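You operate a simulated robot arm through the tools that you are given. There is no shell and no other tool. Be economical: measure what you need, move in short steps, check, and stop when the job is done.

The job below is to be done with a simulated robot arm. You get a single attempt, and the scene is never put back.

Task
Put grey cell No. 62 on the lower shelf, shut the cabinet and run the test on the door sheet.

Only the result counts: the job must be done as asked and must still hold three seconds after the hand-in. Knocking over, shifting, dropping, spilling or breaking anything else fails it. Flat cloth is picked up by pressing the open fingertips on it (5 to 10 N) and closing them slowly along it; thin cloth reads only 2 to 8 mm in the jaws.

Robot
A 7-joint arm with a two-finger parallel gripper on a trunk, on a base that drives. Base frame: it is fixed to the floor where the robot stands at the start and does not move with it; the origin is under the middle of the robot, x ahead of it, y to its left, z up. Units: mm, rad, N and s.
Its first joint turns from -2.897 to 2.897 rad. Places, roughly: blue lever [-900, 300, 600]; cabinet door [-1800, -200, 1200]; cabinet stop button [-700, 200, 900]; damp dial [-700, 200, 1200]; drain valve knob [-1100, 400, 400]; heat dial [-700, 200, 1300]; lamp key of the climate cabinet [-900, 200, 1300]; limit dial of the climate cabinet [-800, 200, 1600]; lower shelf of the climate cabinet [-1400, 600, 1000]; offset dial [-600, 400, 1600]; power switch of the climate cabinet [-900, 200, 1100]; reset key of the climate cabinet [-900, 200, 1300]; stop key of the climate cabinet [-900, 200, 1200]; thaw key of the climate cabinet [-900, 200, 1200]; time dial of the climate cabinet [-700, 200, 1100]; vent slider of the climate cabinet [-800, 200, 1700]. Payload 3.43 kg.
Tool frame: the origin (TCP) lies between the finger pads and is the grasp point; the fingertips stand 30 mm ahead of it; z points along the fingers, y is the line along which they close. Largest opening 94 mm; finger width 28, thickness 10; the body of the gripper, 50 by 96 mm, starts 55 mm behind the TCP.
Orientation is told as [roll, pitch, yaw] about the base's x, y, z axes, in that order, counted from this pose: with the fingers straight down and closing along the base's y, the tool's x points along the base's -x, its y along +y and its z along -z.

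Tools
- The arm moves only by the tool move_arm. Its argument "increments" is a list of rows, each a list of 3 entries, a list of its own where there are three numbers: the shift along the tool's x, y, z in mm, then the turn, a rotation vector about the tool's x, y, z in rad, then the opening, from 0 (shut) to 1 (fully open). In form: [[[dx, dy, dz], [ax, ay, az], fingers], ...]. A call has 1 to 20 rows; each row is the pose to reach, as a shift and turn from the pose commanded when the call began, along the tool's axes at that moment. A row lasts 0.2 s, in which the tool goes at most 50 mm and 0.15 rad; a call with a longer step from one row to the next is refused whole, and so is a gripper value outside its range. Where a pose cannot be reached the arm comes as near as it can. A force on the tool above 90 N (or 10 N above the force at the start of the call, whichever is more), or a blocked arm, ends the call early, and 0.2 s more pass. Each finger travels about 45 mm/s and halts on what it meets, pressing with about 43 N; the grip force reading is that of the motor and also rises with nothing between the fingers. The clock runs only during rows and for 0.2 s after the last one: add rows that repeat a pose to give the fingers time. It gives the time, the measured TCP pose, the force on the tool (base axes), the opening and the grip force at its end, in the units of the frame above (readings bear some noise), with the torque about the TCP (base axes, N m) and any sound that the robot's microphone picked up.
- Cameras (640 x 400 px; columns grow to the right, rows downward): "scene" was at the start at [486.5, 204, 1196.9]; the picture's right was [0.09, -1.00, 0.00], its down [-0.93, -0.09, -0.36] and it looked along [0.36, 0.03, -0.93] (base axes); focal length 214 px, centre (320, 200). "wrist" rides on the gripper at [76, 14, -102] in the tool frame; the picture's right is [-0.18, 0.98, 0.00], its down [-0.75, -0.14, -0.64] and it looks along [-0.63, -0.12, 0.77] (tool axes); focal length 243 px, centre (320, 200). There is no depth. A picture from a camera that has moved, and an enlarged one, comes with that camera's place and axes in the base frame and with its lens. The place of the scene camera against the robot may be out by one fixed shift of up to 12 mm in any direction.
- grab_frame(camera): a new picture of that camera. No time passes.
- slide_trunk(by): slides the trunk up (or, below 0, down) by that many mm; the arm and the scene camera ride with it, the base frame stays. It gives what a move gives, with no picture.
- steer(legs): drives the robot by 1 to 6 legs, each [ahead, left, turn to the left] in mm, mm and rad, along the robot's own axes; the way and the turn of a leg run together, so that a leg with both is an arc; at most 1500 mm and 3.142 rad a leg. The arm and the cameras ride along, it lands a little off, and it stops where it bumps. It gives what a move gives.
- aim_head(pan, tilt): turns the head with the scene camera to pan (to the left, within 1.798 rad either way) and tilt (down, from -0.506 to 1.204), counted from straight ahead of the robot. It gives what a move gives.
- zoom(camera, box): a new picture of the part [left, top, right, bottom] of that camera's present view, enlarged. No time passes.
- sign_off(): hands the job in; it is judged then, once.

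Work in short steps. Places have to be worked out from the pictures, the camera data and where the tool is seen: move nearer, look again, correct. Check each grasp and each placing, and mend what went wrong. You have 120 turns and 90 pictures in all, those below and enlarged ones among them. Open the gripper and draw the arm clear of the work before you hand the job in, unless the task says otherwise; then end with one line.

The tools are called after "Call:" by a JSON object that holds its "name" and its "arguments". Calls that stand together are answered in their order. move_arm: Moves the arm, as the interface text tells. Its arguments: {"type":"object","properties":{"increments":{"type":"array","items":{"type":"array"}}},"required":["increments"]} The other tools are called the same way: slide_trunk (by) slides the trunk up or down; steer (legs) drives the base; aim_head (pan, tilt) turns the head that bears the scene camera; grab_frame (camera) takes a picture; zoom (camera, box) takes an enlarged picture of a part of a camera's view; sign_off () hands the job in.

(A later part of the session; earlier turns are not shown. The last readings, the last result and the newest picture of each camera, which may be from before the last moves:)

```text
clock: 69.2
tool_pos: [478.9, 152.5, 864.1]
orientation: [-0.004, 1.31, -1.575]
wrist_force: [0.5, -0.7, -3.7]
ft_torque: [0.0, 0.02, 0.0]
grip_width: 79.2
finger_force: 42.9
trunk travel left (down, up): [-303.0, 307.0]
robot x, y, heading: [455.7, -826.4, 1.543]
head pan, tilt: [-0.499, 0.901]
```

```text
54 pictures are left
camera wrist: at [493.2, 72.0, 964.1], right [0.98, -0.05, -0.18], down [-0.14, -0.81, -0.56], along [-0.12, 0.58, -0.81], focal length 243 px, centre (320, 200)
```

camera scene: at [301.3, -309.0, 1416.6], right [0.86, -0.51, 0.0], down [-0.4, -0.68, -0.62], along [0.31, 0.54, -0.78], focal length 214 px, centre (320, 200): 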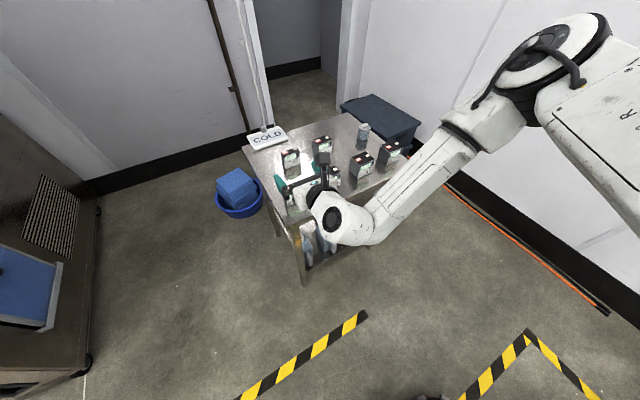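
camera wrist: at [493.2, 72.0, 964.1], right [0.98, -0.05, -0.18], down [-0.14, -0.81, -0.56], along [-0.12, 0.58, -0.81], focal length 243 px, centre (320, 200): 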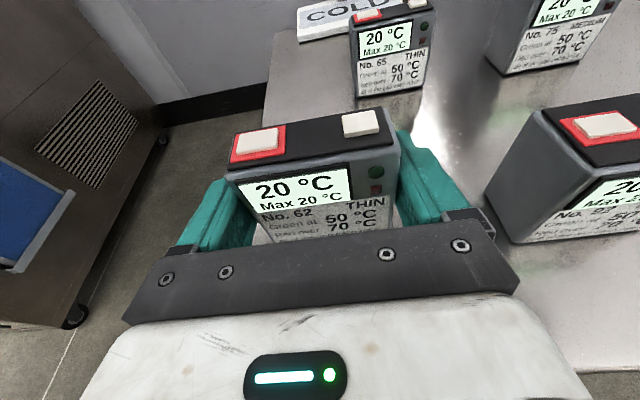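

Cell is held. I raise the trunk well above the shelf height, draw the hand back 130 mm, and check a scene view.

Call:
{"name": "slide_trunk", "arguments": {"by": 235}}

Call:
{"name": "move_arm", "arguments": {"increments": [[[-8.5, 0, -31.5], [0, 0, 0], 0.6], [[-17, 0, -63], [0, 0, 0], 0.6], [[-25.5, 0, -95], [0, 0, 0], 0.6], [[-34, 0, -126], [0, 0, 0], 0.6]]}}

Call:
{"name": "steer", "arguments": {"legs": [[-20, 0, 0], [0, 700, 0]]}}

Call:
{"name": "aim_head", "arguments": {"pan": 1.0, "tilt": 0.8}}

Call:
{"name": "grab_frame", "arguments": {"camera": "scene"}}

```text
clock: 71.7
tool_pos: [479.2, 153.8, 1099.4]
orientation: [-0.004, 1.31, -1.576]
wrist_force: [0.7, 0.7, -3.8]
ft_torque: [0.0, -0.02, 0.01]
grip_width: 78.8
finger_force: 42.9
trunk travel left (down, up): [-538.0, 72.0]
robot x, y, heading: [456.3, -821.7, 1.541]
head pan, tilt: [-0.499, 0.901]
```

```text
clock: 72.7
tool_pos: [480.0, 22.0, 1099.5]
orientation: [-0.002, 1.314, -1.572]
wrist_force: [0.7, 0.3, -3.3]
ft_torque: [0.0, 0.02, 0.01]
grip_width: 79.3
finger_force: 43.2
trunk travel left (down, up): [-538.0, 72.0]
robot x, y, heading: [451.4, -825.8, 1.538]
head pan, tilt: [-0.499, 0.901]
```

```text
clock: 77.0
tool_pos: [-230.9, 22.2, 1097.5]
orientation: [-0.004, 1.311, -1.57]
wrist_force: [-0.6, -0.4, -2.4]
ft_torque: [-0.04, 0.0, 0.0]
grip_width: 79.0
finger_force: 43.1
trunk travel left (down, up): [-538.0, 72.0]
robot x, y, heading: [-250.6, -824.0, 1.544]
head pan, tilt: [-0.499, 0.901]
```

```text
clock: 78.6
tool_pos: [-231.1, 20.6, 1099.7]
orientation: [-0.003, 1.31, -1.569]
wrist_force: [0.1, 0.8, -3.3]
ft_torque: [0.03, -0.01, -0.01]
grip_width: 79.2
finger_force: 43.3
trunk travel left (down, up): [-538.0, 72.0]
robot x, y, heading: [-253.5, -824.4, 1.546]
head pan, tilt: [1.0, 0.799]
```

```text
53 pictures are left
camera scene: at [-513.0, -330.0, 1462.5], right [0.56, 0.83, 0.0], down [0.59, -0.4, -0.7], along [-0.58, 0.39, -0.72], focal length 214 px, centre (320, 200)
```

scene: 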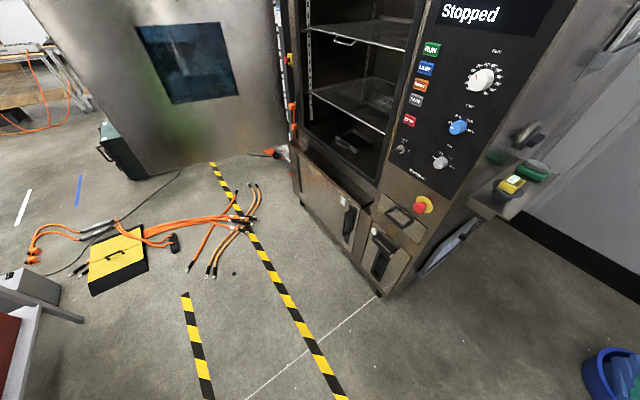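

The floor is clear up to the cables (x < -1510). I go left another 900 with the hand safely in front of the panel.

Call:
{"name": "steer", "arguments": {"legs": [[0, 450, 0], [0, 450, 0]]}}

Call:
{"name": "aim_head", "arguments": {"pan": -0.2, "tilt": 0.5}}

Call:
{"name": "grab_frame", "arguments": {"camera": "scene"}}

Call:
{"name": "grab_frame", "arguments": {"camera": "wrist"}}

```text
clock: 83.6
tool_pos: [-1126.9, 48.6, 1099.9]
orientation: [-0.003, 1.311, -1.569]
wrist_force: [-0.5, -0.6, -3.3]
ft_torque: [-0.03, 0.0, 0.0]
grip_width: 79.0
finger_force: 43.3
trunk travel left (down, up): [-538.0, 72.0]
robot x, y, heading: [-1147.0, -800.1, 1.544]
head pan, tilt: [1.0, 0.799]
```

```text
clock: 85.0
tool_pos: [-1127.1, 48.2, 1098.3]
orientation: [-0.002, 1.31, -1.568]
wrist_force: [0.8, -0.6, -3.0]
ft_torque: [-0.01, 0.0, 0.0]
grip_width: 79.0
finger_force: 43.1
trunk travel left (down, up): [-538.0, 72.0]
robot x, y, heading: [-1146.0, -800.7, 1.541]
head pan, tilt: [-0.201, 0.499]
```

```text
52 pictures are left
camera scene: at [-1321.4, -260.0, 1488.4], right [0.97, -0.22, 0.0], down [-0.11, -0.47, -0.88], along [0.2, 0.86, -0.48], focal length 214 px, centre (320, 200)
```

scene: 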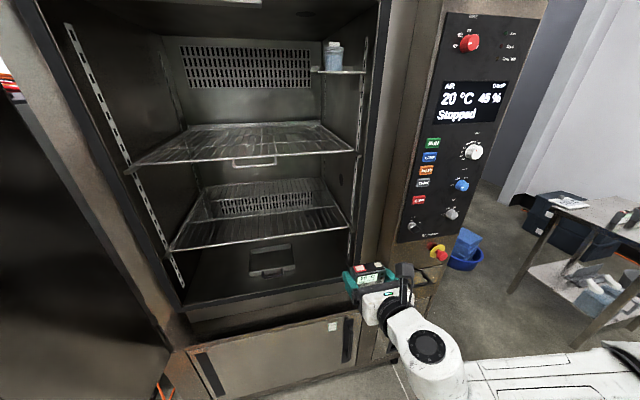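

```text
51 pictures are left
camera wrist: at [-1112.3, -33.1, 1198.7], right [0.98, -0.04, -0.18], down [-0.14, -0.81, -0.56], along [-0.12, 0.58, -0.81], focal length 243 px, centre (320, 200)
```

wrist: 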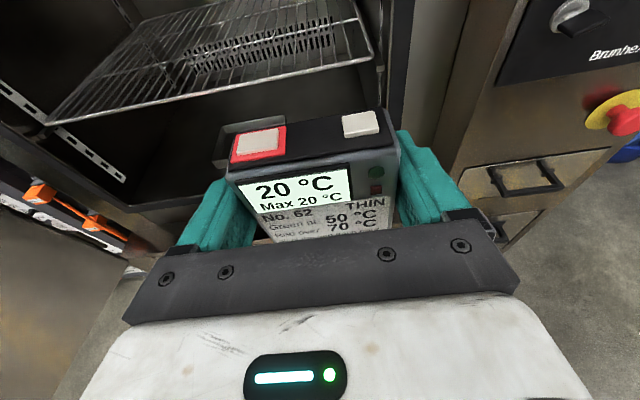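

I estimate the lower shelf at z≈985–1000 with front edge at y≈400, right wall x≈-1035. I shift the hand left 170 mm so the forearm clears the door frame, still outside, and check.

Call:
{"name": "move_arm", "arguments": {"increments": [[[0, -40, 0], [0, 0, 0], 0.6], [[0, -80, 0], [0, 0, 0], 0.6], [[0, -120, 0], [0, 0, 0], 0.6], [[0, -160, 0], [0, 0, 0], 0.6], [[0, -175, 0], [0, 0, 0], 0.6]]}}

Call:
{"name": "steer", "arguments": {"legs": [[260, 0, 0]]}}

Call:
{"name": "grab_frame", "arguments": {"camera": "scene"}}

Call:
{"name": "grab_frame", "arguments": {"camera": "wrist"}}

```text
clock: 86.2
tool_pos: [-1301.7, 47.1, 1099.6]
orientation: [-0.001, 1.311, -1.568]
wrist_force: [0.5, -0.9, -3.2]
ft_torque: [-0.02, 0.03, 0.02]
grip_width: 79.1
finger_force: 43.2
trunk travel left (down, up): [-538.0, 72.0]
robot x, y, heading: [-1144.8, -807.0, 1.546]
head pan, tilt: [-0.201, 0.499]
```

```text
clock: 88.0
tool_pos: [-1304.1, 295.1, 1097.7]
orientation: [-0.003, 1.312, -1.558]
wrist_force: [-0.6, -0.1, -3.4]
ft_torque: [0.0, -0.02, 0.03]
grip_width: 79.1
finger_force: 42.7
trunk travel left (down, up): [-538.0, 72.0]
robot x, y, heading: [-1141.4, -548.5, 1.553]
head pan, tilt: [-0.201, 0.499]
```

```text
50 pictures are left
camera scene: at [-1321.6, -10.9, 1488.4], right [0.98, -0.21, 0.0], down [-0.1, -0.47, -0.88], along [0.19, 0.86, -0.48], focal length 214 px, centre (320, 200)
```

scene: 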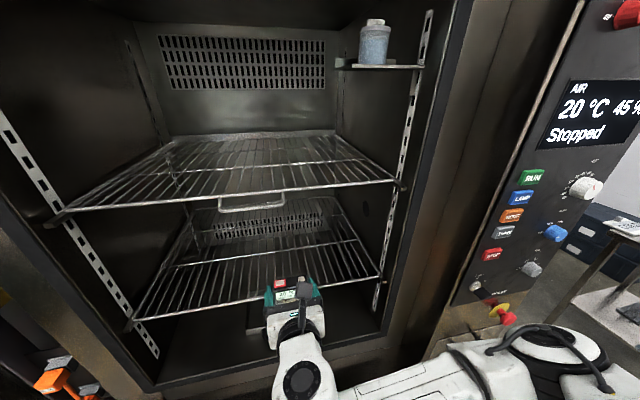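

```text
49 pictures are left
camera wrist: at [-1288.7, 215.1, 1198.9], right [0.98, -0.03, -0.18], down [-0.13, -0.82, -0.56], along [-0.13, 0.58, -0.81], focal length 243 px, centre (320, 200)
```

wrist: 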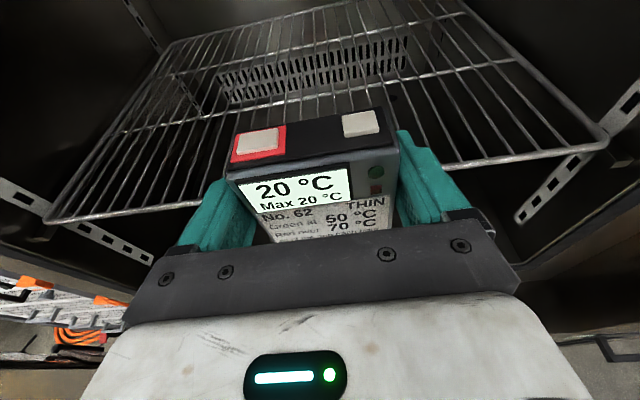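

The shelf is at z≈990, front edge y≈392, x -1690..-1040; the cell is 70 above it. I extend the arm 100 mm further in, watching the elbow near the frame.

Call:
{"name": "move_arm", "arguments": {"increments": [[[8.5, 0, 32], [0, 0, 0], 0.6], [[17, 0, 64], [0, 0, 0], 0.6], [[26, 0, 97], [0, 0, 0], 0.6], [[26, 0, 97], [0, 0, 0], 0.6]]}}

Call:
{"name": "grab_frame", "arguments": {"camera": "scene"}}

```text
clock: 89.0
tool_pos: [-1305.9, 396.5, 1098.1]
orientation: [-0.003, 1.311, -1.559]
wrist_force: [0.0, -0.4, -3.2]
ft_torque: [0.0, -0.02, -0.02]
grip_width: 79.1
finger_force: 43.0
trunk travel left (down, up): [-538.0, 72.0]
robot x, y, heading: [-1140.2, -549.2, 1.557]
head pan, tilt: [-0.201, 0.499]
```

```text
48 pictures are left
camera scene: at [-1321.6, -10.7, 1488.3], right [0.98, -0.21, 0.0], down [-0.1, -0.47, -0.88], along [0.19, 0.86, -0.48], focal length 214 px, centre (320, 200)
```

scene: 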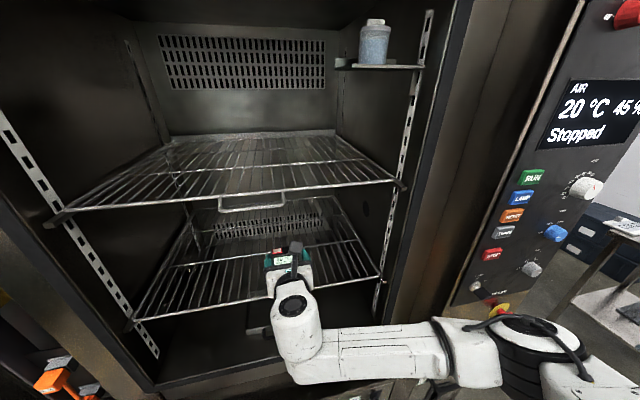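

Elbow stays clear of the frame. I drive 25 mm ahead and extend 22 mm so the cell sits about 35 mm behind the shelf's front edge.

Call:
{"name": "steer", "arguments": {"legs": [[30, 0, 0]]}}

Call:
{"name": "move_arm", "arguments": {"increments": [[[3, 0, 12], [0, 0, 0], 0.6], [[6, 0, 22], [0, 0, 0], 0.6], [[6, 0, 22], [0, 0, 0], 0.6]]}}

Call:
{"name": "grab_frame", "arguments": {"camera": "wrist"}}

```text
clock: 89.8
tool_pos: [-1304.7, 424.4, 1099.1]
orientation: [-0.003, 1.311, -1.559]
wrist_force: [-0.2, -0.7, -2.9]
ft_torque: [-0.02, 0.01, 0.0]
grip_width: 79.1
finger_force: 42.9
trunk travel left (down, up): [-538.0, 72.0]
robot x, y, heading: [-1139.6, -520.4, 1.561]
head pan, tilt: [-0.201, 0.499]
```

```text
clock: 90.6
tool_pos: [-1305.8, 448.4, 1099.5]
orientation: [-0.004, 1.312, -1.559]
wrist_force: [-0.2, -0.4, -3.8]
ft_torque: [0.03, 0.02, -0.01]
grip_width: 79.0
finger_force: 43.2
trunk travel left (down, up): [-538.0, 72.0]
robot x, y, heading: [-1139.5, -519.0, 1.555]
head pan, tilt: [-0.201, 0.499]
```

```text
47 pictures are left
camera wrist: at [-1290.7, 366.7, 1199.3], right [0.98, -0.03, -0.18], down [-0.13, -0.82, -0.56], along [-0.13, 0.58, -0.81], focal length 243 px, centre (320, 200)
```

wrist: 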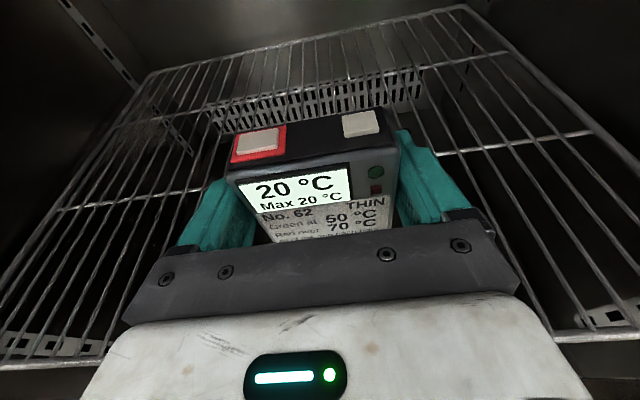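

The cell is over the shelf. I lower 50 mm first.

Call:
{"name": "move_arm", "arguments": {"increments": [[[-12, 0, 3.3], [0, 0, 0], 0.6], [[-24, 0, 6.5], [0, 0, 0], 0.6], [[-36, 0, 9.7], [0, 0, 0], 0.6], [[-48.3, 0, 13], [0, 0, 0], 0.6]]}}

Call:
{"name": "grab_frame", "arguments": {"camera": "wrist"}}

Call:
{"name": "zoom", "arguments": {"camera": "scene", "box": [220, 210, 360, 310]}}

```text
clock: 91.6
tool_pos: [-1306.4, 446.3, 1048.3]
orientation: [-0.004, 1.31, -1.56]
wrist_force: [0.7, 0.1, -3.4]
ft_torque: [-0.04, 0.01, 0.01]
grip_width: 79.1
finger_force: 43.0
trunk travel left (down, up): [-538.0, 72.0]
robot x, y, heading: [-1141.2, -517.5, 1.553]
head pan, tilt: [-0.201, 0.499]
```

```text
46 pictures are left
camera wrist: at [-1290.6, 366.2, 1147.7], right [0.98, -0.03, -0.18], down [-0.13, -0.82, -0.56], along [-0.13, 0.58, -0.81], focal length 243 px, centre (320, 200)
```

wrist: 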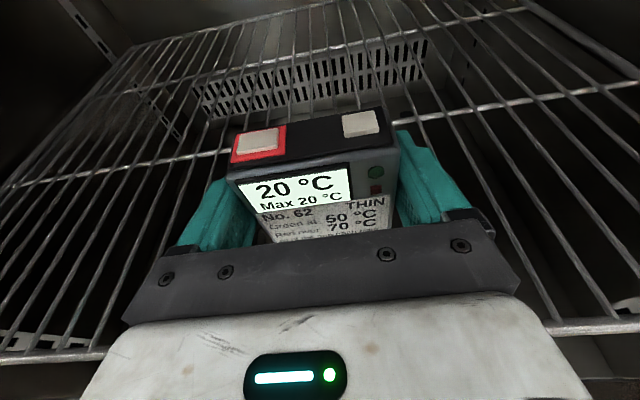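

```text
4.00 times, centred on (290, 260) of scene
camera zoom: at [-1321.1, 19.0, 1488.4], right [0.98, -0.22, 0.0], down [-0.1, -0.47, -0.88], along [0.19, 0.86, -0.48], focal length 858 px, centre (440, -40)
```

zoom: 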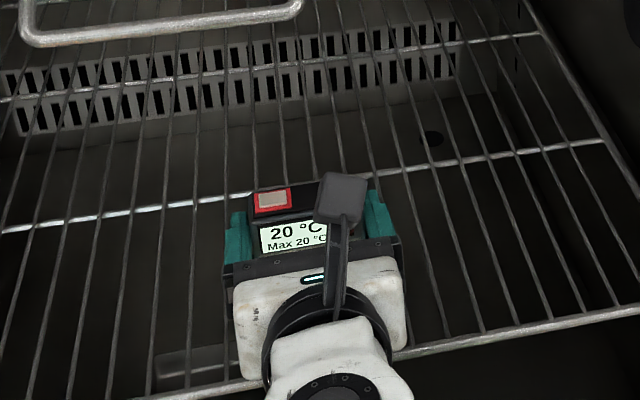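

No contact yet. I lower in small steps.

Call:
{"name": "move_arm", "arguments": {"increments": [[[-4, 0, 1.1], [0, 0, 0], 0.6], [[-8, 0, 2.1], [0, 0, 0], 0.6], [[-11, 0, 3], [0, 0, 0], 0.6]]}}

Call:
{"name": "move_arm", "arguments": {"increments": [[[-1.5, 0, 0.4], [0, 0, 0], 0.6], [[-3, 0, 0.8], [0, 0, 0], 0.6]]}}

Call:
{"name": "move_arm", "arguments": {"increments": [[[-1.5, 0, 0.4], [0, 0, 0], 0.6], [[-3, 0, 0.8], [0, 0, 0], 0.6]]}}

```text
clock: 92.4
tool_pos: [-1304.5, 448.3, 1040.5]
orientation: [-0.002, 1.313, -1.557]
wrist_force: [1.2, -2.4, 6.3]
ft_torque: [-0.25, -0.27, -0.09]
grip_width: 79.1
finger_force: 42.7
trunk travel left (down, up): [-538.0, 72.0]
robot x, y, heading: [-1141.0, -517.9, 1.552]
head pan, tilt: [-0.201, 0.499]
```

```text
clock: 93.0
tool_pos: [-1305.2, 447.8, 1040.0]
orientation: [-0.008, 1.318, -1.563]
wrist_force: [2.0, -9.6, 34.5]
ft_torque: [-0.77, -0.26, 0.03]
grip_width: 79.5
finger_force: 42.8
trunk travel left (down, up): [-538.0, 72.0]
robot x, y, heading: [-1141.9, -517.6, 1.559]
head pan, tilt: [-0.201, 0.499]
```

```text
clock: 93.6
tool_pos: [-1304.0, 448.1, 1035.7]
orientation: [0.0, 1.321, -1.554]
wrist_force: [-1.3, 0.1, 40.3]
ft_torque: [-0.17, 0.04, 0.01]
grip_width: 78.9
finger_force: 43.2
trunk travel left (down, up): [-538.0, 72.0]
robot x, y, heading: [-1140.0, -521.6, 1.557]
head pan, tilt: [-0.201, 0.499]
```

Contact at TCP z≈1040 (shelf ≈1000). I ease up a few mm to take off the pressure, then open slowly.

Call:
{"name": "move_arm", "arguments": {"increments": [[[2, 0, -0.5], [0, 0, 0], 0.6], [[4, 0, -1.1], [0, 0, 0], 0.6], [[4, 0, -1.1], [0, 0, 0], 0.6]]}}

Call:
{"name": "grab_frame", "arguments": {"camera": "wrist"}}

```text
clock: 94.4
tool_pos: [-1304.3, 446.9, 1036.0]
orientation: [0.003, 1.315, -1.554]
wrist_force: [-4.4, 9.0, 24.7]
ft_torque: [0.83, 0.09, 0.11]
grip_width: 79.0
finger_force: 43.7
trunk travel left (down, up): [-538.0, 72.0]
robot x, y, heading: [-1134.2, -518.5, 1.556]
head pan, tilt: [-0.201, 0.499]
```

```text
44 pictures are left
camera wrist: at [-1288.7, 367.1, 1134.9], right [0.98, -0.03, -0.18], down [-0.13, -0.81, -0.57], along [-0.13, 0.58, -0.81], focal length 243 px, centre (320, 200)
```

wrist: 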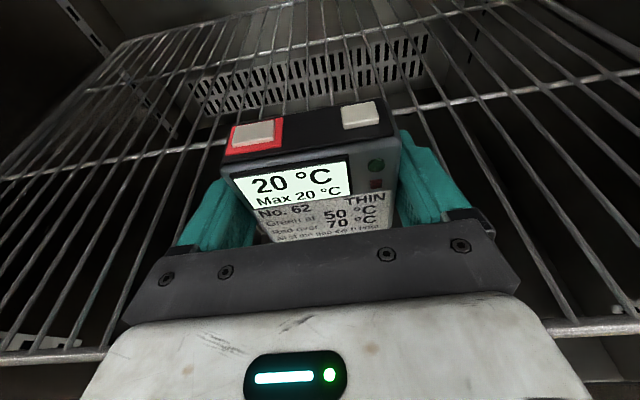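

Still 25 N down-pressure; ease 2 mm more, then open gradually.

Call:
{"name": "move_arm", "arguments": {"increments": [[[1.5, 0, -0.4], [0, 0, 0], 0.6], [[2.5, 0, -0.6], [0, 0, 0], 0.6], [[2.5, 0, -0.6], [0, 0, 0], 0.86], [[2.5, 0, -0.6], [0, 0, 0], 0.92], [[2.5, 0, -0.6], [0, 0, 0], 1], [[2.5, 0, -0.6], [0, 0, 0], 1]]}}

Call:
{"name": "grab_frame", "arguments": {"camera": "wrist"}}

```text
clock: 95.8
tool_pos: [-1304.0, 448.7, 1037.6]
orientation: [-0.002, 1.312, -1.558]
wrist_force: [1.0, 0.0, -0.3]
ft_torque: [0.01, -0.03, 0.02]
grip_width: 94.0
finger_force: 0.0
trunk travel left (down, up): [-538.0, 72.0]
robot x, y, heading: [-1139.5, -518.5, 1.555]
head pan, tilt: [-0.201, 0.499]
```

```text
43 pictures are left
camera wrist: at [-1288.3, 367.7, 1137.3], right [0.98, -0.03, -0.18], down [-0.13, -0.82, -0.56], along [-0.13, 0.58, -0.81], focal length 243 px, centre (320, 200)
```

wrist: 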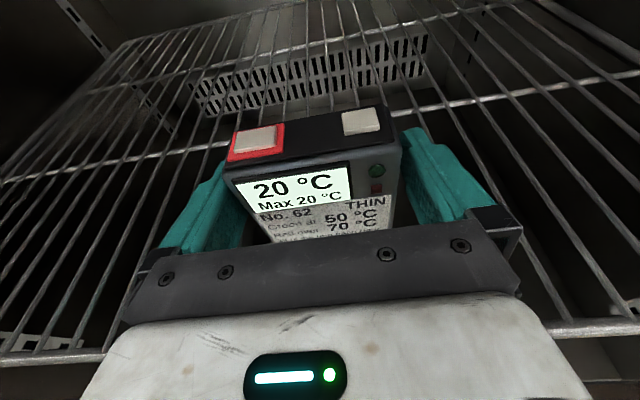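

The cell stands upright and free. I withdraw straight back 150 mm with the arm (level).

Call:
{"name": "move_arm", "arguments": {"increments": [[[-3, 0, -10], [0, 0, 0], 1], [[-8, 0, -30], [0, 0, 0], 1], [[-17, 0, -64], [0, 0, 0], 1], [[-27, 0, -102], [0, 0, 0], 1], [[-37, 0, -138], [0, 0, 0], 1], [[-37, 0, -138], [0, 0, 0], 1]]}}

Call:
{"name": "steer", "arguments": {"legs": [[-260, 0, 0]]}}

Call:
{"name": "aim_head", "arguments": {"pan": 0.3, "tilt": 0.4}}

Call:
{"name": "grab_frame", "arguments": {"camera": "scene"}}

```text
clock: 97.2
tool_pos: [-1301.7, 307.6, 1036.5]
orientation: [-0.002, 1.311, -1.555]
wrist_force: [-0.2, -1.2, -0.3]
ft_torque: [-0.02, 0.01, 0.0]
grip_width: 94.1
finger_force: 0.1
trunk travel left (down, up): [-538.0, 72.0]
robot x, y, heading: [-1141.2, -521.8, 1.553]
head pan, tilt: [-0.201, 0.499]
```

```text
clock: 99.1
tool_pos: [-1308.6, 44.3, 1035.8]
orientation: [-0.002, 1.311, -1.556]
wrist_force: [-0.8, 0.8, -0.9]
ft_torque: [-0.03, 0.03, 0.01]
grip_width: 94.0
finger_force: 0.0
trunk travel left (down, up): [-538.0, 72.0]
robot x, y, heading: [-1148.1, -785.8, 1.56]
head pan, tilt: [-0.201, 0.499]
```

```text
clock: 100.0
tool_pos: [-1308.2, 43.7, 1035.6]
orientation: [0.0, 1.311, -1.557]
wrist_force: [0.1, -0.2, 0.6]
ft_torque: [0.02, -0.02, 0.0]
grip_width: 94.1
finger_force: 0.0
trunk travel left (down, up): [-538.0, 72.0]
robot x, y, heading: [-1147.6, -786.7, 1.559]
head pan, tilt: [0.3, 0.4]
```

```text
42 pictures are left
camera scene: at [-1372.3, -245.8, 1497.6], right [0.96, 0.28, 0.0], down [0.11, -0.37, -0.92], along [-0.26, 0.88, -0.39], focal length 214 px, centre (320, 200)
```

scene: 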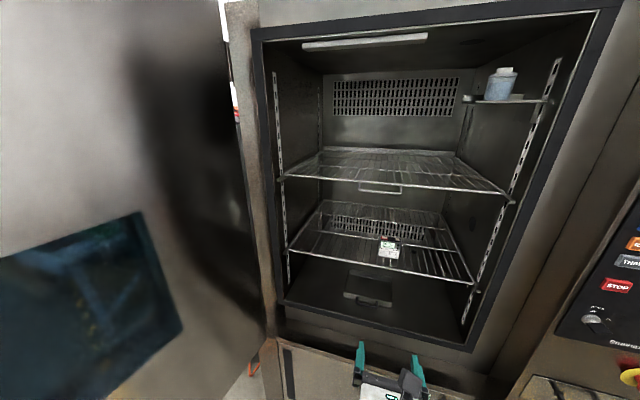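

The cell stands on the lower shelf. Now I look at the door's free edge to plan closing.

Call:
{"name": "aim_head", "arguments": {"pan": 1.4, "tilt": 0.4}}

Call:
{"name": "grab_frame", "arguments": {"camera": "scene"}}

```text
clock: 101.4
tool_pos: [-1307.8, 43.0, 1035.6]
orientation: [-0.003, 1.311, -1.553]
wrist_force: [0.4, -0.6, -0.1]
ft_torque: [0.0, 0.01, -0.03]
grip_width: 94.2
finger_force: 0.2
trunk travel left (down, up): [-538.0, 72.0]
robot x, y, heading: [-1143.9, -787.1, 1.558]
head pan, tilt: [1.4, 0.4]
```

```text
41 pictures are left
camera scene: at [-1437.1, -317.6, 1497.6], right [0.18, 0.98, 0.0], down [0.38, -0.07, -0.92], along [-0.91, 0.17, -0.39], focal length 214 px, centre (320, 200)
```

scene: 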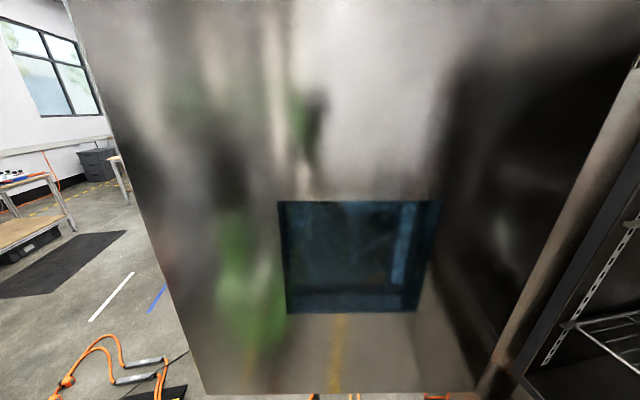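

The door is open ~100°, free edge near (-1830,-570), hinge near (-1705,210). I'll move right, turn to face -x and inspect the free edge to hook it.

Call:
{"name": "steer", "arguments": {"legs": [[0, -380, 0], [0, 0, 1.35]]}}

Call:
{"name": "aim_head", "arguments": {"pan": -0.25, "tilt": 0.4}}

Call:
{"name": "grab_frame", "arguments": {"camera": "scene"}}

```text
clock: 107.1
tool_pos: [-1604.5, -735.2, 1035.3]
orientation: [-0.002, 1.309, -0.242]
wrist_force: [0.4, -0.5, 0.1]
ft_torque: [-0.04, 0.02, 0.01]
grip_width: 94.2
finger_force: 0.1
trunk travel left (down, up): [-538.0, 72.0]
robot x, y, heading: [-763.3, -794.1, 2.873]
head pan, tilt: [1.4, 0.4]
```

```text
clock: 108.8
tool_pos: [-1604.0, -737.1, 1035.4]
orientation: [-0.001, 1.31, -0.239]
wrist_force: [-0.4, -0.8, 0.8]
ft_torque: [0.02, 0.02, 0.01]
grip_width: 94.0
finger_force: 0.0
trunk travel left (down, up): [-538.0, 72.0]
robot x, y, heading: [-762.4, -792.2, 2.872]
head pan, tilt: [-0.25, 0.4]
```

```text
40 pictures are left
camera scene: at [-1332.9, -810.0, 1497.6], right [0.5, 0.87, 0.0], down [0.34, -0.19, -0.92], along [-0.8, 0.46, -0.39], focal length 214 px, centre (320, 200)
```

scene: 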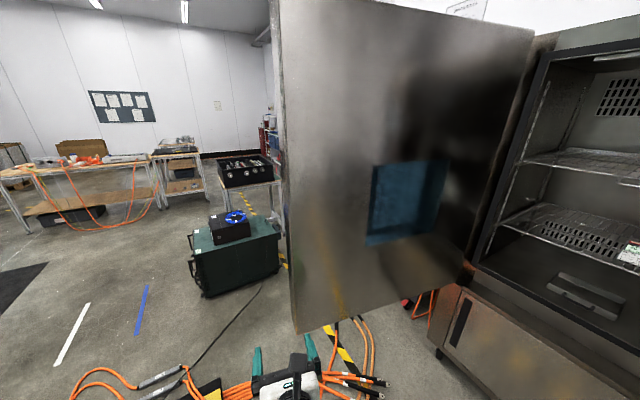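

I zoom on the free edge to gauge thickness and place.

Call:
{"name": "zoom", "arguments": {"camera": "scene", "box": [230, 200, 390, 400]}}

Call:
{"name": "grab_frame", "arguments": {"camera": "wrist"}}

```text
2.00 times, centred on (310, 300) of scene
camera zoom: at [-1332.9, -810.0, 1497.6], right [0.5, 0.87, 0.0], down [0.34, -0.19, -0.92], along [-0.8, 0.46, -0.39], focal length 429 px, centre (340, 0)
```

zoom: 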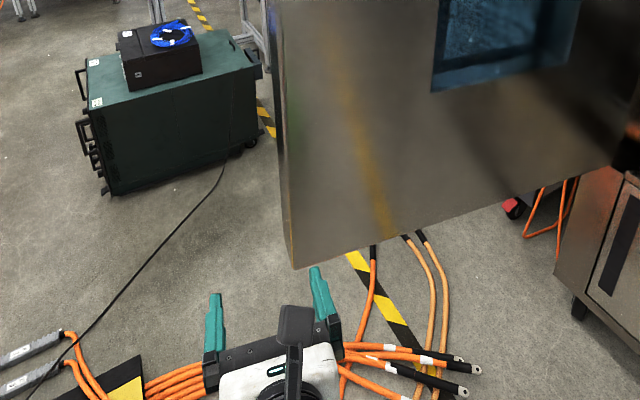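

```text
38 pictures are left
camera wrist: at [-1523.4, -743.1, 1135.8], right [0.28, 0.94, -0.18], down [0.76, -0.33, -0.56], along [-0.59, 0.02, -0.81], focal length 243 px, centre (320, 200)
```

wrist: 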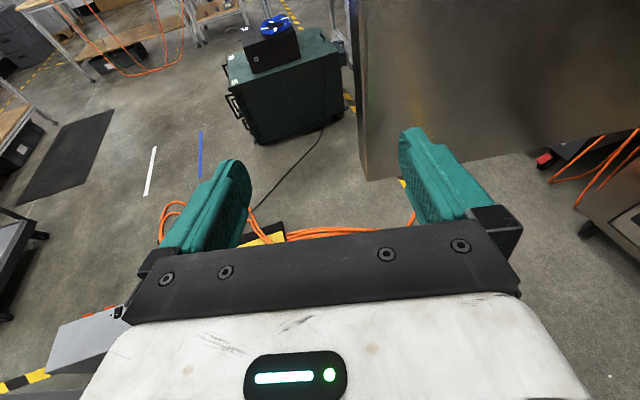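

The hand is in front of the free edge. I drive 240 ahead with 60 to the left, keeping the hand ~70 mm clear of the edge, to see its end face.

Call:
{"name": "steer", "arguments": {"legs": [[240, 70, 0]]}}

Call:
{"name": "grab_frame", "arguments": {"camera": "wrist"}}

Call:
{"name": "aim_head", "arguments": {"pan": -0.2, "tilt": 0.7}}

Call:
{"name": "grab_frame", "arguments": {"camera": "scene"}}

```text
clock: 110.6
tool_pos: [-1861.5, -739.8, 1035.3]
orientation: [-0.001, 1.311, -0.239]
wrist_force: [0.3, -0.8, 0.9]
ft_torque: [0.03, 0.0, 0.02]
grip_width: 94.2
finger_force: 0.1
trunk travel left (down, up): [-538.0, 72.0]
robot x, y, heading: [-1020.6, -792.1, 2.873]
head pan, tilt: [-0.25, 0.4]
```

```text
37 pictures are left
camera wrist: at [-1780.3, -745.7, 1135.8], right [0.28, 0.94, -0.18], down [0.76, -0.33, -0.56], along [-0.59, 0.02, -0.81], focal length 243 px, centre (320, 200)
```

wrist: 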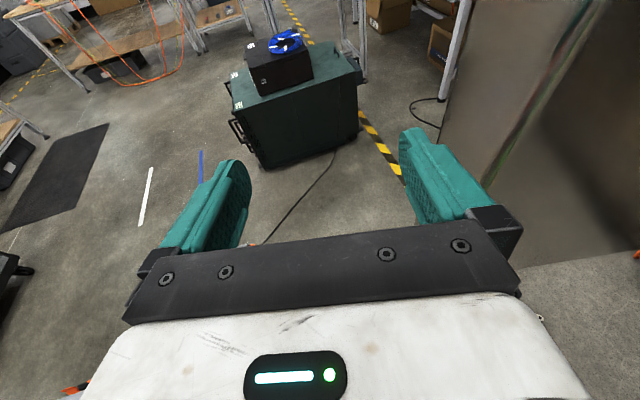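

```text
clock: 111.4
tool_pos: [-1861.4, -739.7, 1035.9]
orientation: [-0.002, 1.311, -0.238]
wrist_force: [-0.3, 0.3, -0.6]
ft_torque: [0.05, 0.01, -0.01]
grip_width: 94.0
finger_force: 0.1
trunk travel left (down, up): [-538.0, 72.0]
robot x, y, heading: [-1017.1, -793.1, 2.871]
head pan, tilt: [-0.201, 0.7]
```

```text
36 pictures are left
camera scene: at [-1585.2, -819.9, 1470.8], right [0.45, 0.89, 0.0], down [0.57, -0.29, -0.77], along [-0.68, 0.35, -0.64], focal length 214 px, centre (320, 200)
```

scene: 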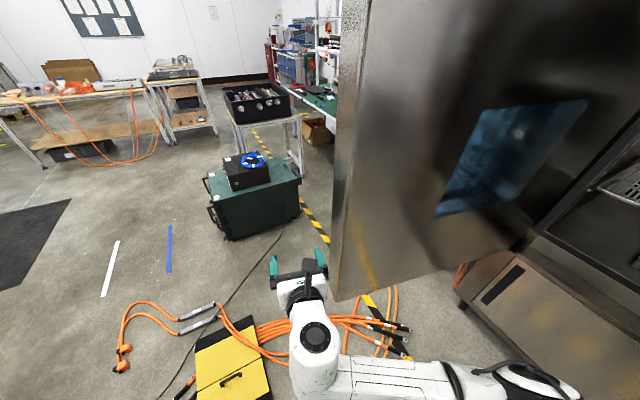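

The door is ~80 mm thick, too thick to straddle, so I hook its outer face with the closed hand side: I turn the hand to point mostly +y (clockwise 1.03 rad) here, clear of the edge.

Call:
{"name": "move_arm", "arguments": {"increments": [[[0, -5, 0], [-0.124, 0, 0.033], 1], [[0, -10, 0], [-0.249, 0, 0.067], 1], [[0, -15, 0], [-0.373, 0, 0.1], 0.8], [[0, -20, 0], [-0.498, 0, 0.133], 0.6], [[0, -25, 0], [-0.622, 0, 0.167], 0.4], [[0, -30, 0], [-0.746, 0, 0.2], 0.2], [[0, -30, 0], [-0.871, 0, 0.233], 0], [[0, -30, 0], [-0.995, 0, 0.267], 0], [[0, -30, 0], [-0.995, 0, 0.267], 0]]}}

Call:
{"name": "grab_frame", "arguments": {"camera": "scene"}}

```text
clock: 113.4
tool_pos: [-1867.0, -769.6, 1036.5]
orientation: [-0.006, 1.311, -1.274]
wrist_force: [-0.3, -0.1, 0.4]
ft_torque: [-0.02, -0.05, 0.03]
grip_width: 0.2
finger_force: 32.5
trunk travel left (down, up): [-538.0, 72.0]
robot x, y, heading: [-1021.3, -792.4, 2.868]
head pan, tilt: [-0.201, 0.7]
```

```text
35 pictures are left
camera scene: at [-1585.2, -820.1, 1470.7], right [0.45, 0.89, 0.0], down [0.57, -0.29, -0.76], along [-0.68, 0.35, -0.64], focal length 214 px, centre (320, 200)
```

scene: 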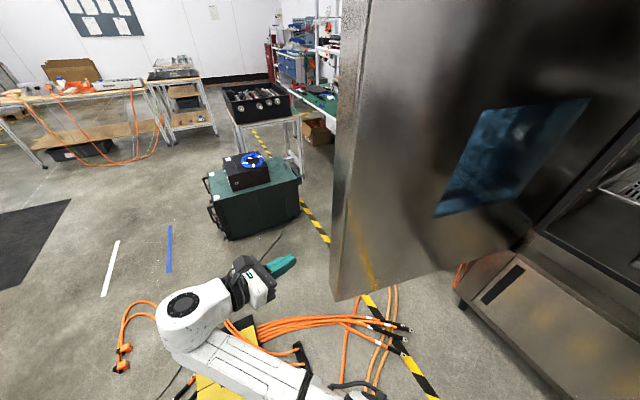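

The hand is turned well. I drive ~190 mm toward -x so it goes past the door's outer plane, then look.

Call:
{"name": "steer", "arguments": {"legs": [[185, 52, 0]]}}

Call:
{"name": "grab_frame", "arguments": {"camera": "scene"}}

Call:
{"name": "grab_frame", "arguments": {"camera": "wrist"}}

```text
clock: 115.0
tool_pos: [-2062.0, -769.5, 1034.9]
orientation: [-0.009, 1.309, -1.277]
wrist_force: [0.3, 0.2, 0.0]
ft_torque: [-0.03, 0.01, -0.03]
grip_width: 0.0
finger_force: 32.7
trunk travel left (down, up): [-538.0, 72.0]
robot x, y, heading: [-1215.9, -793.1, 2.872]
head pan, tilt: [-0.201, 0.7]
```

```text
34 pictures are left
camera scene: at [-1780.0, -821.7, 1470.8], right [0.45, 0.89, 0.0], down [0.57, -0.29, -0.76], along [-0.68, 0.35, -0.64], focal length 214 px, centre (320, 200)
```

scene: 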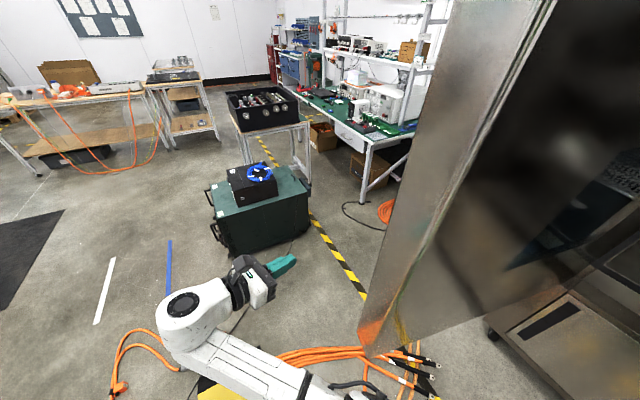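

```text
33 pictures are left
camera wrist: at [-2025.2, -843.1, 1135.9], right [0.95, 0.25, -0.18], down [0.11, -0.82, -0.56], along [-0.29, 0.52, -0.81], focal length 243 px, centre (320, 200)
```

wrist: 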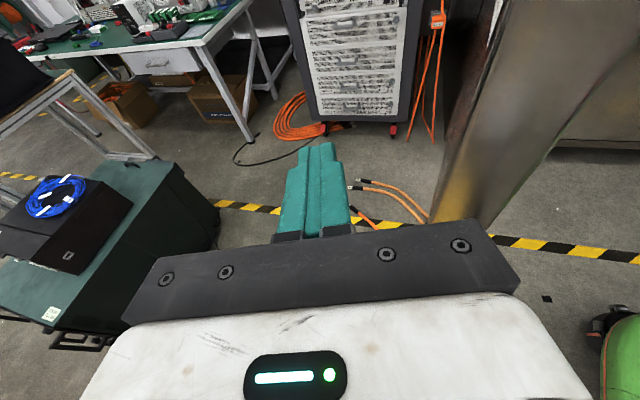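

Triangulated: outer corner (-1961,-589), inner (-1875,-607); the hand is clear outside. I move the hand 265 mm in +y behind the door's outer face.

Call:
{"name": "move_arm", "arguments": {"increments": [[[11, 13, 41], [0, 0, 0], 0], [[22, 26, 82], [0, 0, 0], 0], [[33, 39, 123], [0, 0, 0], 0], [[44, 52, 164], [0, 0, 0], 0], [[55, 65, 205], [0, 0, 0], 0], [[66, 78, 245], [0, 0, 0], 0], [[66, 78, 245], [0, 0, 0], 0]]}}

Call:
{"name": "grab_frame", "arguments": {"camera": "scene"}}

```text
clock: 116.6
tool_pos: [-2065.7, -502.7, 1037.0]
orientation: [-0.004, 1.31, -1.274]
wrist_force: [-0.1, 0.6, 0.3]
ft_torque: [0.01, -0.05, 0.01]
grip_width: 0.1
finger_force: 33.2
trunk travel left (down, up): [-538.0, 72.0]
robot x, y, heading: [-1215.1, -793.9, 2.871]
head pan, tilt: [-0.201, 0.7]
```

```text
32 pictures are left
camera scene: at [-1780.1, -821.5, 1470.7], right [0.45, 0.89, 0.0], down [0.57, -0.29, -0.76], along [-0.68, 0.35, -0.64], focal length 214 px, centre (320, 200)
```

scene: 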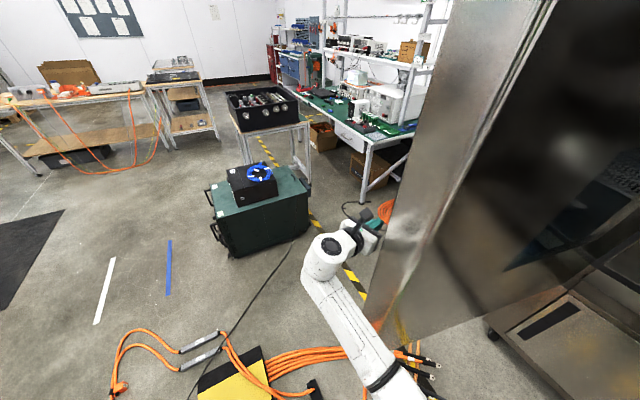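

The hand is behind the door. I drive the base toward +x 160 mm to pull the door, and check.

Call:
{"name": "steer", "arguments": {"legs": [[-157, -33, 0]]}}

Call:
{"name": "grab_frame", "arguments": {"camera": "scene"}}

```text
clock: 118.0
tool_pos: [-1900.0, -515.0, 1036.8]
orientation: [-0.008, 1.31, -1.275]
wrist_force: [0.4, 0.0, 0.5]
ft_torque: [0.0, -0.04, 0.01]
grip_width: 0.0
finger_force: 33.4
trunk travel left (down, up): [-538.0, 72.0]
robot x, y, heading: [-1050.0, -805.1, 2.871]
head pan, tilt: [-0.201, 0.7]
```

```text
31 pictures are left
camera scene: at [-1614.9, -832.9, 1470.7], right [0.45, 0.89, 0.0], down [0.57, -0.29, -0.76], along [-0.68, 0.35, -0.64], focal length 214 px, centre (320, 200)
```

scene: 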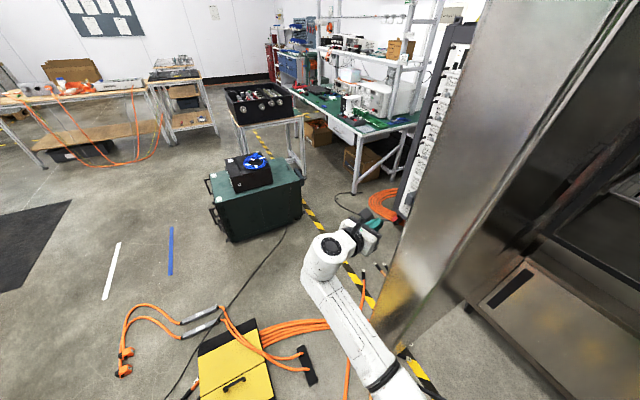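

The door swings easily ahead of the hand. I continue 300 mm toward +x.

Call:
{"name": "steer", "arguments": {"legs": [[-289, -80, 0]]}}

Call:
{"name": "grab_frame", "arguments": {"camera": "scene"}}

```text
clock: 120.1
tool_pos: [-1600.1, -522.3, 1035.7]
orientation: [-0.009, 1.309, -1.269]
wrist_force: [-0.2, -0.4, 0.0]
ft_torque: [-0.01, -0.03, -0.02]
grip_width: 0.0
finger_force: 33.2
trunk travel left (down, up): [-538.0, 72.0]
robot x, y, heading: [-749.6, -804.7, 2.88]
head pan, tilt: [-0.201, 0.7]
```

```text
30 pictures are left
camera scene: at [-1313.3, -837.9, 1470.7], right [0.45, 0.9, 0.0], down [0.58, -0.29, -0.76], along [-0.68, 0.34, -0.64], focal length 214 px, centre (320, 200)
```

scene: 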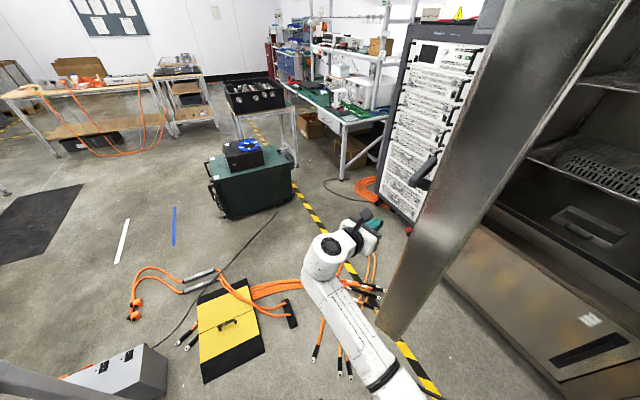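

Going well; the outer handle is visible too. I continue along the arc: +200 x, +60 y.

Call:
{"name": "steer", "arguments": {"legs": [[-178, -110, 0]]}}

Call:
{"name": "grab_frame", "arguments": {"camera": "scene"}}

```text
clock: 121.7
tool_pos: [-1401.1, -463.2, 1036.3]
orientation: [-0.009, 1.309, -1.269]
wrist_force: [0.3, 0.6, 0.0]
ft_torque: [0.04, 0.0, 0.02]
grip_width: 0.0
finger_force: 33.0
trunk travel left (down, up): [-538.0, 72.0]
robot x, y, heading: [-546.5, -750.8, 2.881]
head pan, tilt: [-0.201, 0.7]
```

```text
29 pictures are left
camera scene: at [-1112.9, -779.1, 1470.7], right [0.45, 0.9, 0.0], down [0.58, -0.29, -0.76], along [-0.68, 0.34, -0.64], focal length 214 px, centre (320, 200)
```

scene: 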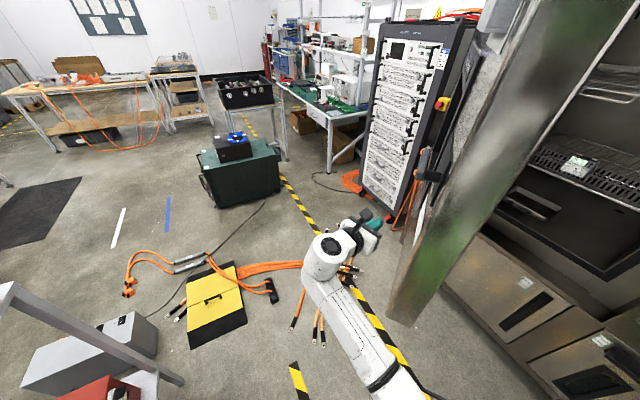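

Continuing along the arc: +200 x, +100 y.

Call:
{"name": "steer", "arguments": {"legs": [[-167, -148, 0]]}}

Call:
{"name": "aim_head", "arguments": {"pan": -0.5, "tilt": 0.4}}

Call:
{"name": "grab_frame", "arguments": {"camera": "scene"}}

```text
clock: 123.4
tool_pos: [-1203.8, -358.9, 1036.7]
orientation: [-0.009, 1.31, -1.267]
wrist_force: [-0.2, -0.6, 0.4]
ft_torque: [0.04, 0.02, -0.02]
grip_width: 0.2
finger_force: 33.1
trunk travel left (down, up): [-538.0, 72.0]
robot x, y, heading: [-351.0, -640.6, 2.879]
head pan, tilt: [-0.201, 0.7]
```

```text
clock: 124.2
tool_pos: [-1202.0, -359.2, 1035.5]
orientation: [-0.009, 1.31, -1.267]
wrist_force: [-0.2, 0.2, 0.7]
ft_torque: [0.04, -0.01, -0.02]
grip_width: 0.0
finger_force: 33.5
trunk travel left (down, up): [-538.0, 72.0]
robot x, y, heading: [-347.7, -639.4, 2.885]
head pan, tilt: [-0.499, 0.4]
```

```text
28 pictures are left
camera scene: at [-905.7, -648.5, 1497.5], right [0.69, 0.73, 0.0], down [0.28, -0.27, -0.92], along [-0.67, 0.63, -0.39], focal length 214 px, centre (320, 200)
```

scene: 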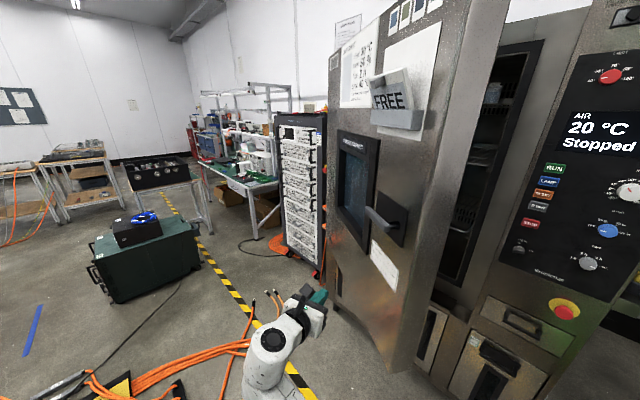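

The outer face is now visible with sheets and a sign holder ("FREE"). I zoom to read.

Call:
{"name": "zoom", "arguments": {"camera": "scene", "box": [330, 0, 450, 120]}}

Call:
{"name": "zoom", "arguments": {"camera": "scene", "box": [350, 190, 420, 300]}}

```text
3.33 times, centred on (390, 60) of scene
camera zoom: at [-905.7, -648.5, 1497.5], right [0.69, 0.73, 0.0], down [0.28, -0.27, -0.92], along [-0.67, 0.63, -0.39], focal length 715 px, centre (87, 667)
```

zoom: 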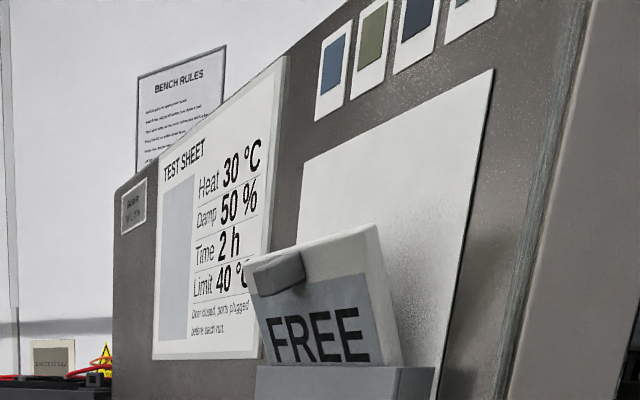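

```text
3.64 times, centred on (385, 245) of scene
camera zoom: at [-905.7, -648.5, 1497.5], right [0.69, 0.73, 0.0], down [0.28, -0.27, -0.92], along [-0.67, 0.63, -0.39], focal length 780 px, centre (84, 36)
```

zoom: 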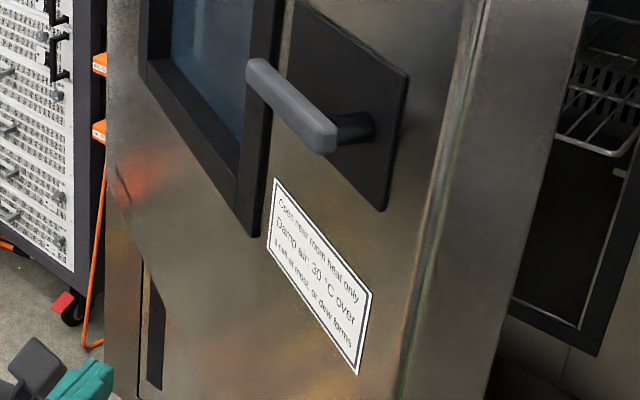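

Sheet: Heat 30 °C, Damp 50 %, Time 2 h, Limit 40 °C; "door closed, ports plugged before each run". I now back the hand off the door and turn the robot to face the cabinet to push it shut.

Call:
{"name": "steer", "arguments": {"legs": [[-66, 251, 0], [-193, -51, 0], [0, 0, -1.31]]}}

Call:
{"name": "aim_head", "arguments": {"pan": 0.8, "tilt": 0.3}}

Call:
{"name": "grab_frame", "arguments": {"camera": "scene"}}

```text
clock: 130.5
tool_pos: [-92.3, -3.1, 1036.8]
orientation: [-0.01, 1.309, -2.581]
wrist_force: [-1.1, 0.6, 0.4]
ft_torque: [0.0, -0.01, 0.0]
grip_width: 0.0
finger_force: 32.8
trunk travel left (down, up): [-538.0, 72.0]
robot x, y, heading: [-145.5, -901.2, 1.568]
head pan, tilt: [-0.499, 0.4]
```

```text
clock: 132.0
tool_pos: [-92.4, -2.4, 1035.4]
orientation: [-0.011, 1.31, -2.583]
wrist_force: [0.0, -0.2, -0.7]
ft_torque: [-0.01, 0.0, -0.01]
grip_width: 0.2
finger_force: 33.2
trunk travel left (down, up): [-538.0, 72.0]
robot x, y, heading: [-145.5, -896.3, 1.569]
head pan, tilt: [0.799, 0.3]
```

```text
25 pictures are left
camera scene: at [-419.2, -387.4, 1506.8], right [0.7, 0.72, 0.0], down [0.21, -0.21, -0.96], along [-0.68, 0.67, -0.3], focal length 214 px, centre (320, 200)
```

scene: 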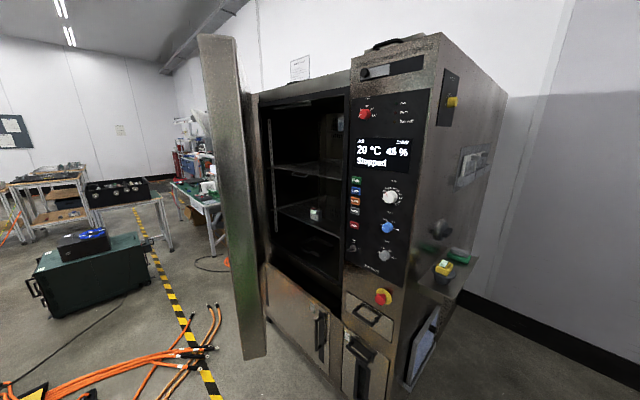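

I zoom in once on the cabinet's upper/right side to see the port, offset dial and shelf.

Call:
{"name": "zoom", "arguments": {"camera": "scene", "box": [345, 40, 485, 128]}}

Call:
{"name": "zoom", "arguments": {"camera": "scene", "box": [400, 190, 490, 290]}}

```text
4.55 times, centred on (415, 84) of scene
camera zoom: at [-419.2, -387.4, 1506.8], right [0.7, 0.72, 0.0], down [0.21, -0.21, -0.96], along [-0.68, 0.67, -0.3], focal length 975 px, centre (-112, 727)
```

zoom: 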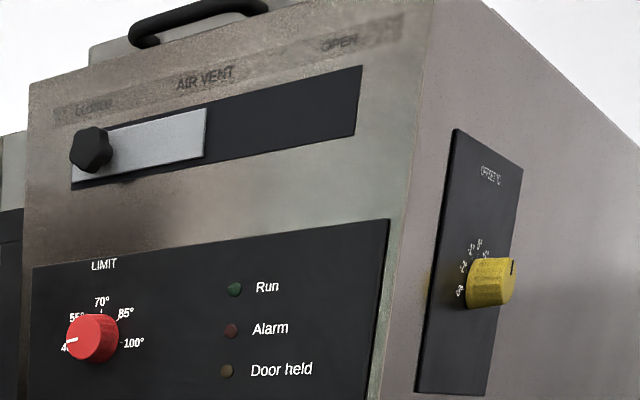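

```text
4.00 times, centred on (445, 240) of scene
camera zoom: at [-419.2, -387.4, 1506.8], right [0.7, 0.72, 0.0], down [0.21, -0.21, -0.96], along [-0.68, 0.67, -0.3], focal length 858 px, centre (-180, 40)
```

zoom: 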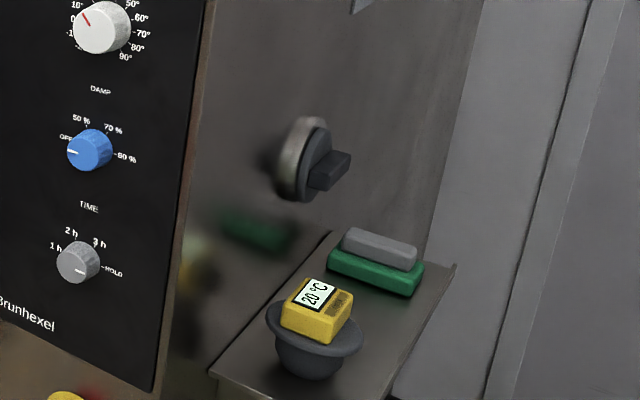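

The port on the side is plugged; limit seems at 40. I now turn the hand back to point +y (rotation +1.01).

Call:
{"name": "move_arm", "arguments": {"increments": [[[0, 0, 0], [0.122, 0, -0.033], 0], [[0, 0, 0], [0.244, 0, -0.065], 0], [[0, 0, 0], [0.366, 0, -0.098], 0], [[0, 0, 0], [0.488, 0, -0.131], 0], [[0, 0, 0], [0.61, 0, -0.164], 0], [[0, 0, 0], [0.732, 0, -0.196], 0], [[0, 0, 0], [0.854, 0, -0.229], 0], [[0, 0, 0], [0.976, 0, -0.262], 0], [[0, 0, 0], [0.976, 0, -0.262], 0]]}}

Call:
{"name": "steer", "arguments": {"legs": [[-150, 0, 0], [0, 1000, 0]]}}

Call:
{"name": "aim_head", "arguments": {"pan": 0.1, "tilt": 0.35}}

Call:
{"name": "grab_frame", "arguments": {"camera": "scene"}}

```text
clock: 134.0
tool_pos: [-93.3, -0.7, 1041.7]
orientation: [-0.008, 1.32, -1.591]
wrist_force: [-0.6, 0.1, 0.9]
ft_torque: [0.0, -0.05, -0.03]
grip_width: 0.0
finger_force: 33.0
out of reach, approached as far as the arm can: row 8, 9
trunk travel left (down, up): [-538.0, 72.0]
robot x, y, heading: [-147.2, -900.5, 1.571]
head pan, tilt: [0.799, 0.3]
```

```text
clock: 135.3
tool_pos: [-99.7, -83.6, 1040.2]
orientation: [-0.009, 1.318, -1.586]
wrist_force: [-0.2, -0.3, -0.3]
ft_torque: [-0.02, 0.04, 0.01]
grip_width: 0.1
finger_force: 32.9
trunk travel left (down, up): [-538.0, 72.0]
robot x, y, heading: [-149.9, -983.9, 1.576]
head pan, tilt: [0.799, 0.3]
stopped in leg 1: the robot was blocked; the commanded pose is now the measured one
```

```text
clock: 136.4
tool_pos: [-100.0, -82.8, 1040.0]
orientation: [-0.009, 1.319, -1.586]
wrist_force: [-0.2, -0.4, -0.6]
ft_torque: [-0.01, -0.02, 0.0]
grip_width: 0.0
finger_force: 33.3
trunk travel left (down, up): [-538.0, 72.0]
robot x, y, heading: [-151.2, -984.8, 1.576]
head pan, tilt: [0.099, 0.351]
```

```text
22 pictures are left
camera scene: at [-367.4, -445.9, 1502.1], right [0.99, 0.11, 0.0], down [0.04, -0.34, -0.94], along [-0.1, 0.93, -0.34], focal length 214 px, centre (320, 200)
```

scene: 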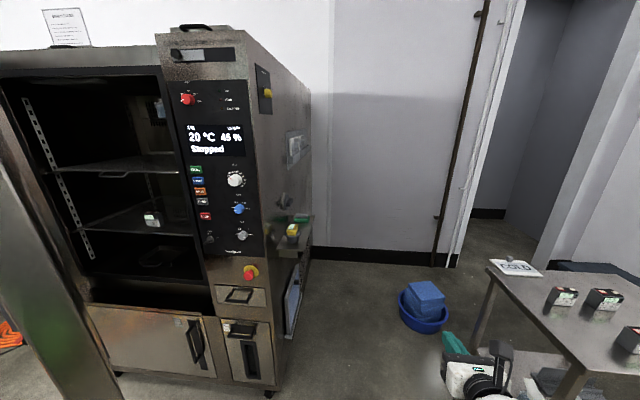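

The bench behind stops me at y≈-985, so I'll use the sideways configuration: turn left 0.87, then rotate the hand to point +y. The door edge now is near (-972,-224), about 30° open.

Call:
{"name": "steer", "arguments": {"legs": [[40, 0, 0], [0, 0, 0.87]]}}

Call:
{"name": "move_arm", "arguments": {"increments": [[[0, 0, 0], [-0.122, 0, 0.033], 0], [[0, 0, 0], [-0.244, 0, 0.065], 0], [[0, 0, 0], [-0.366, 0, 0.098], 0], [[0, 0, 0], [-0.488, 0, 0.131], 0], [[0, 0, 0], [-0.61, 0, 0.164], 0], [[0, 0, 0], [-0.732, 0, 0.196], 0], [[0, 0, 0], [-0.854, 0, 0.229], 0], [[0, 0, 0], [-0.854, 0, 0.229], 0]]}}

```text
clock: 139.6
tool_pos: [-819.9, -342.4, 1040.6]
orientation: [-0.008, 1.321, -0.693]
wrist_force: [0.2, -0.3, 0.2]
ft_torque: [0.04, -0.03, -0.02]
grip_width: 0.2
finger_force: 32.5
trunk travel left (down, up): [-538.0, 72.0]
robot x, y, heading: [-148.7, -939.4, 2.47]
head pan, tilt: [0.099, 0.351]
```

```text
clock: 141.4
tool_pos: [-820.4, -341.7, 1041.0]
orientation: [-0.035, 1.313, -1.604]
wrist_force: [0.6, 0.4, -0.2]
ft_torque: [-0.02, -0.02, -0.01]
grip_width: 0.1
finger_force: 33.2
trunk travel left (down, up): [-538.0, 72.0]
robot x, y, heading: [-149.7, -943.4, 2.474]
head pan, tilt: [0.099, 0.351]
```

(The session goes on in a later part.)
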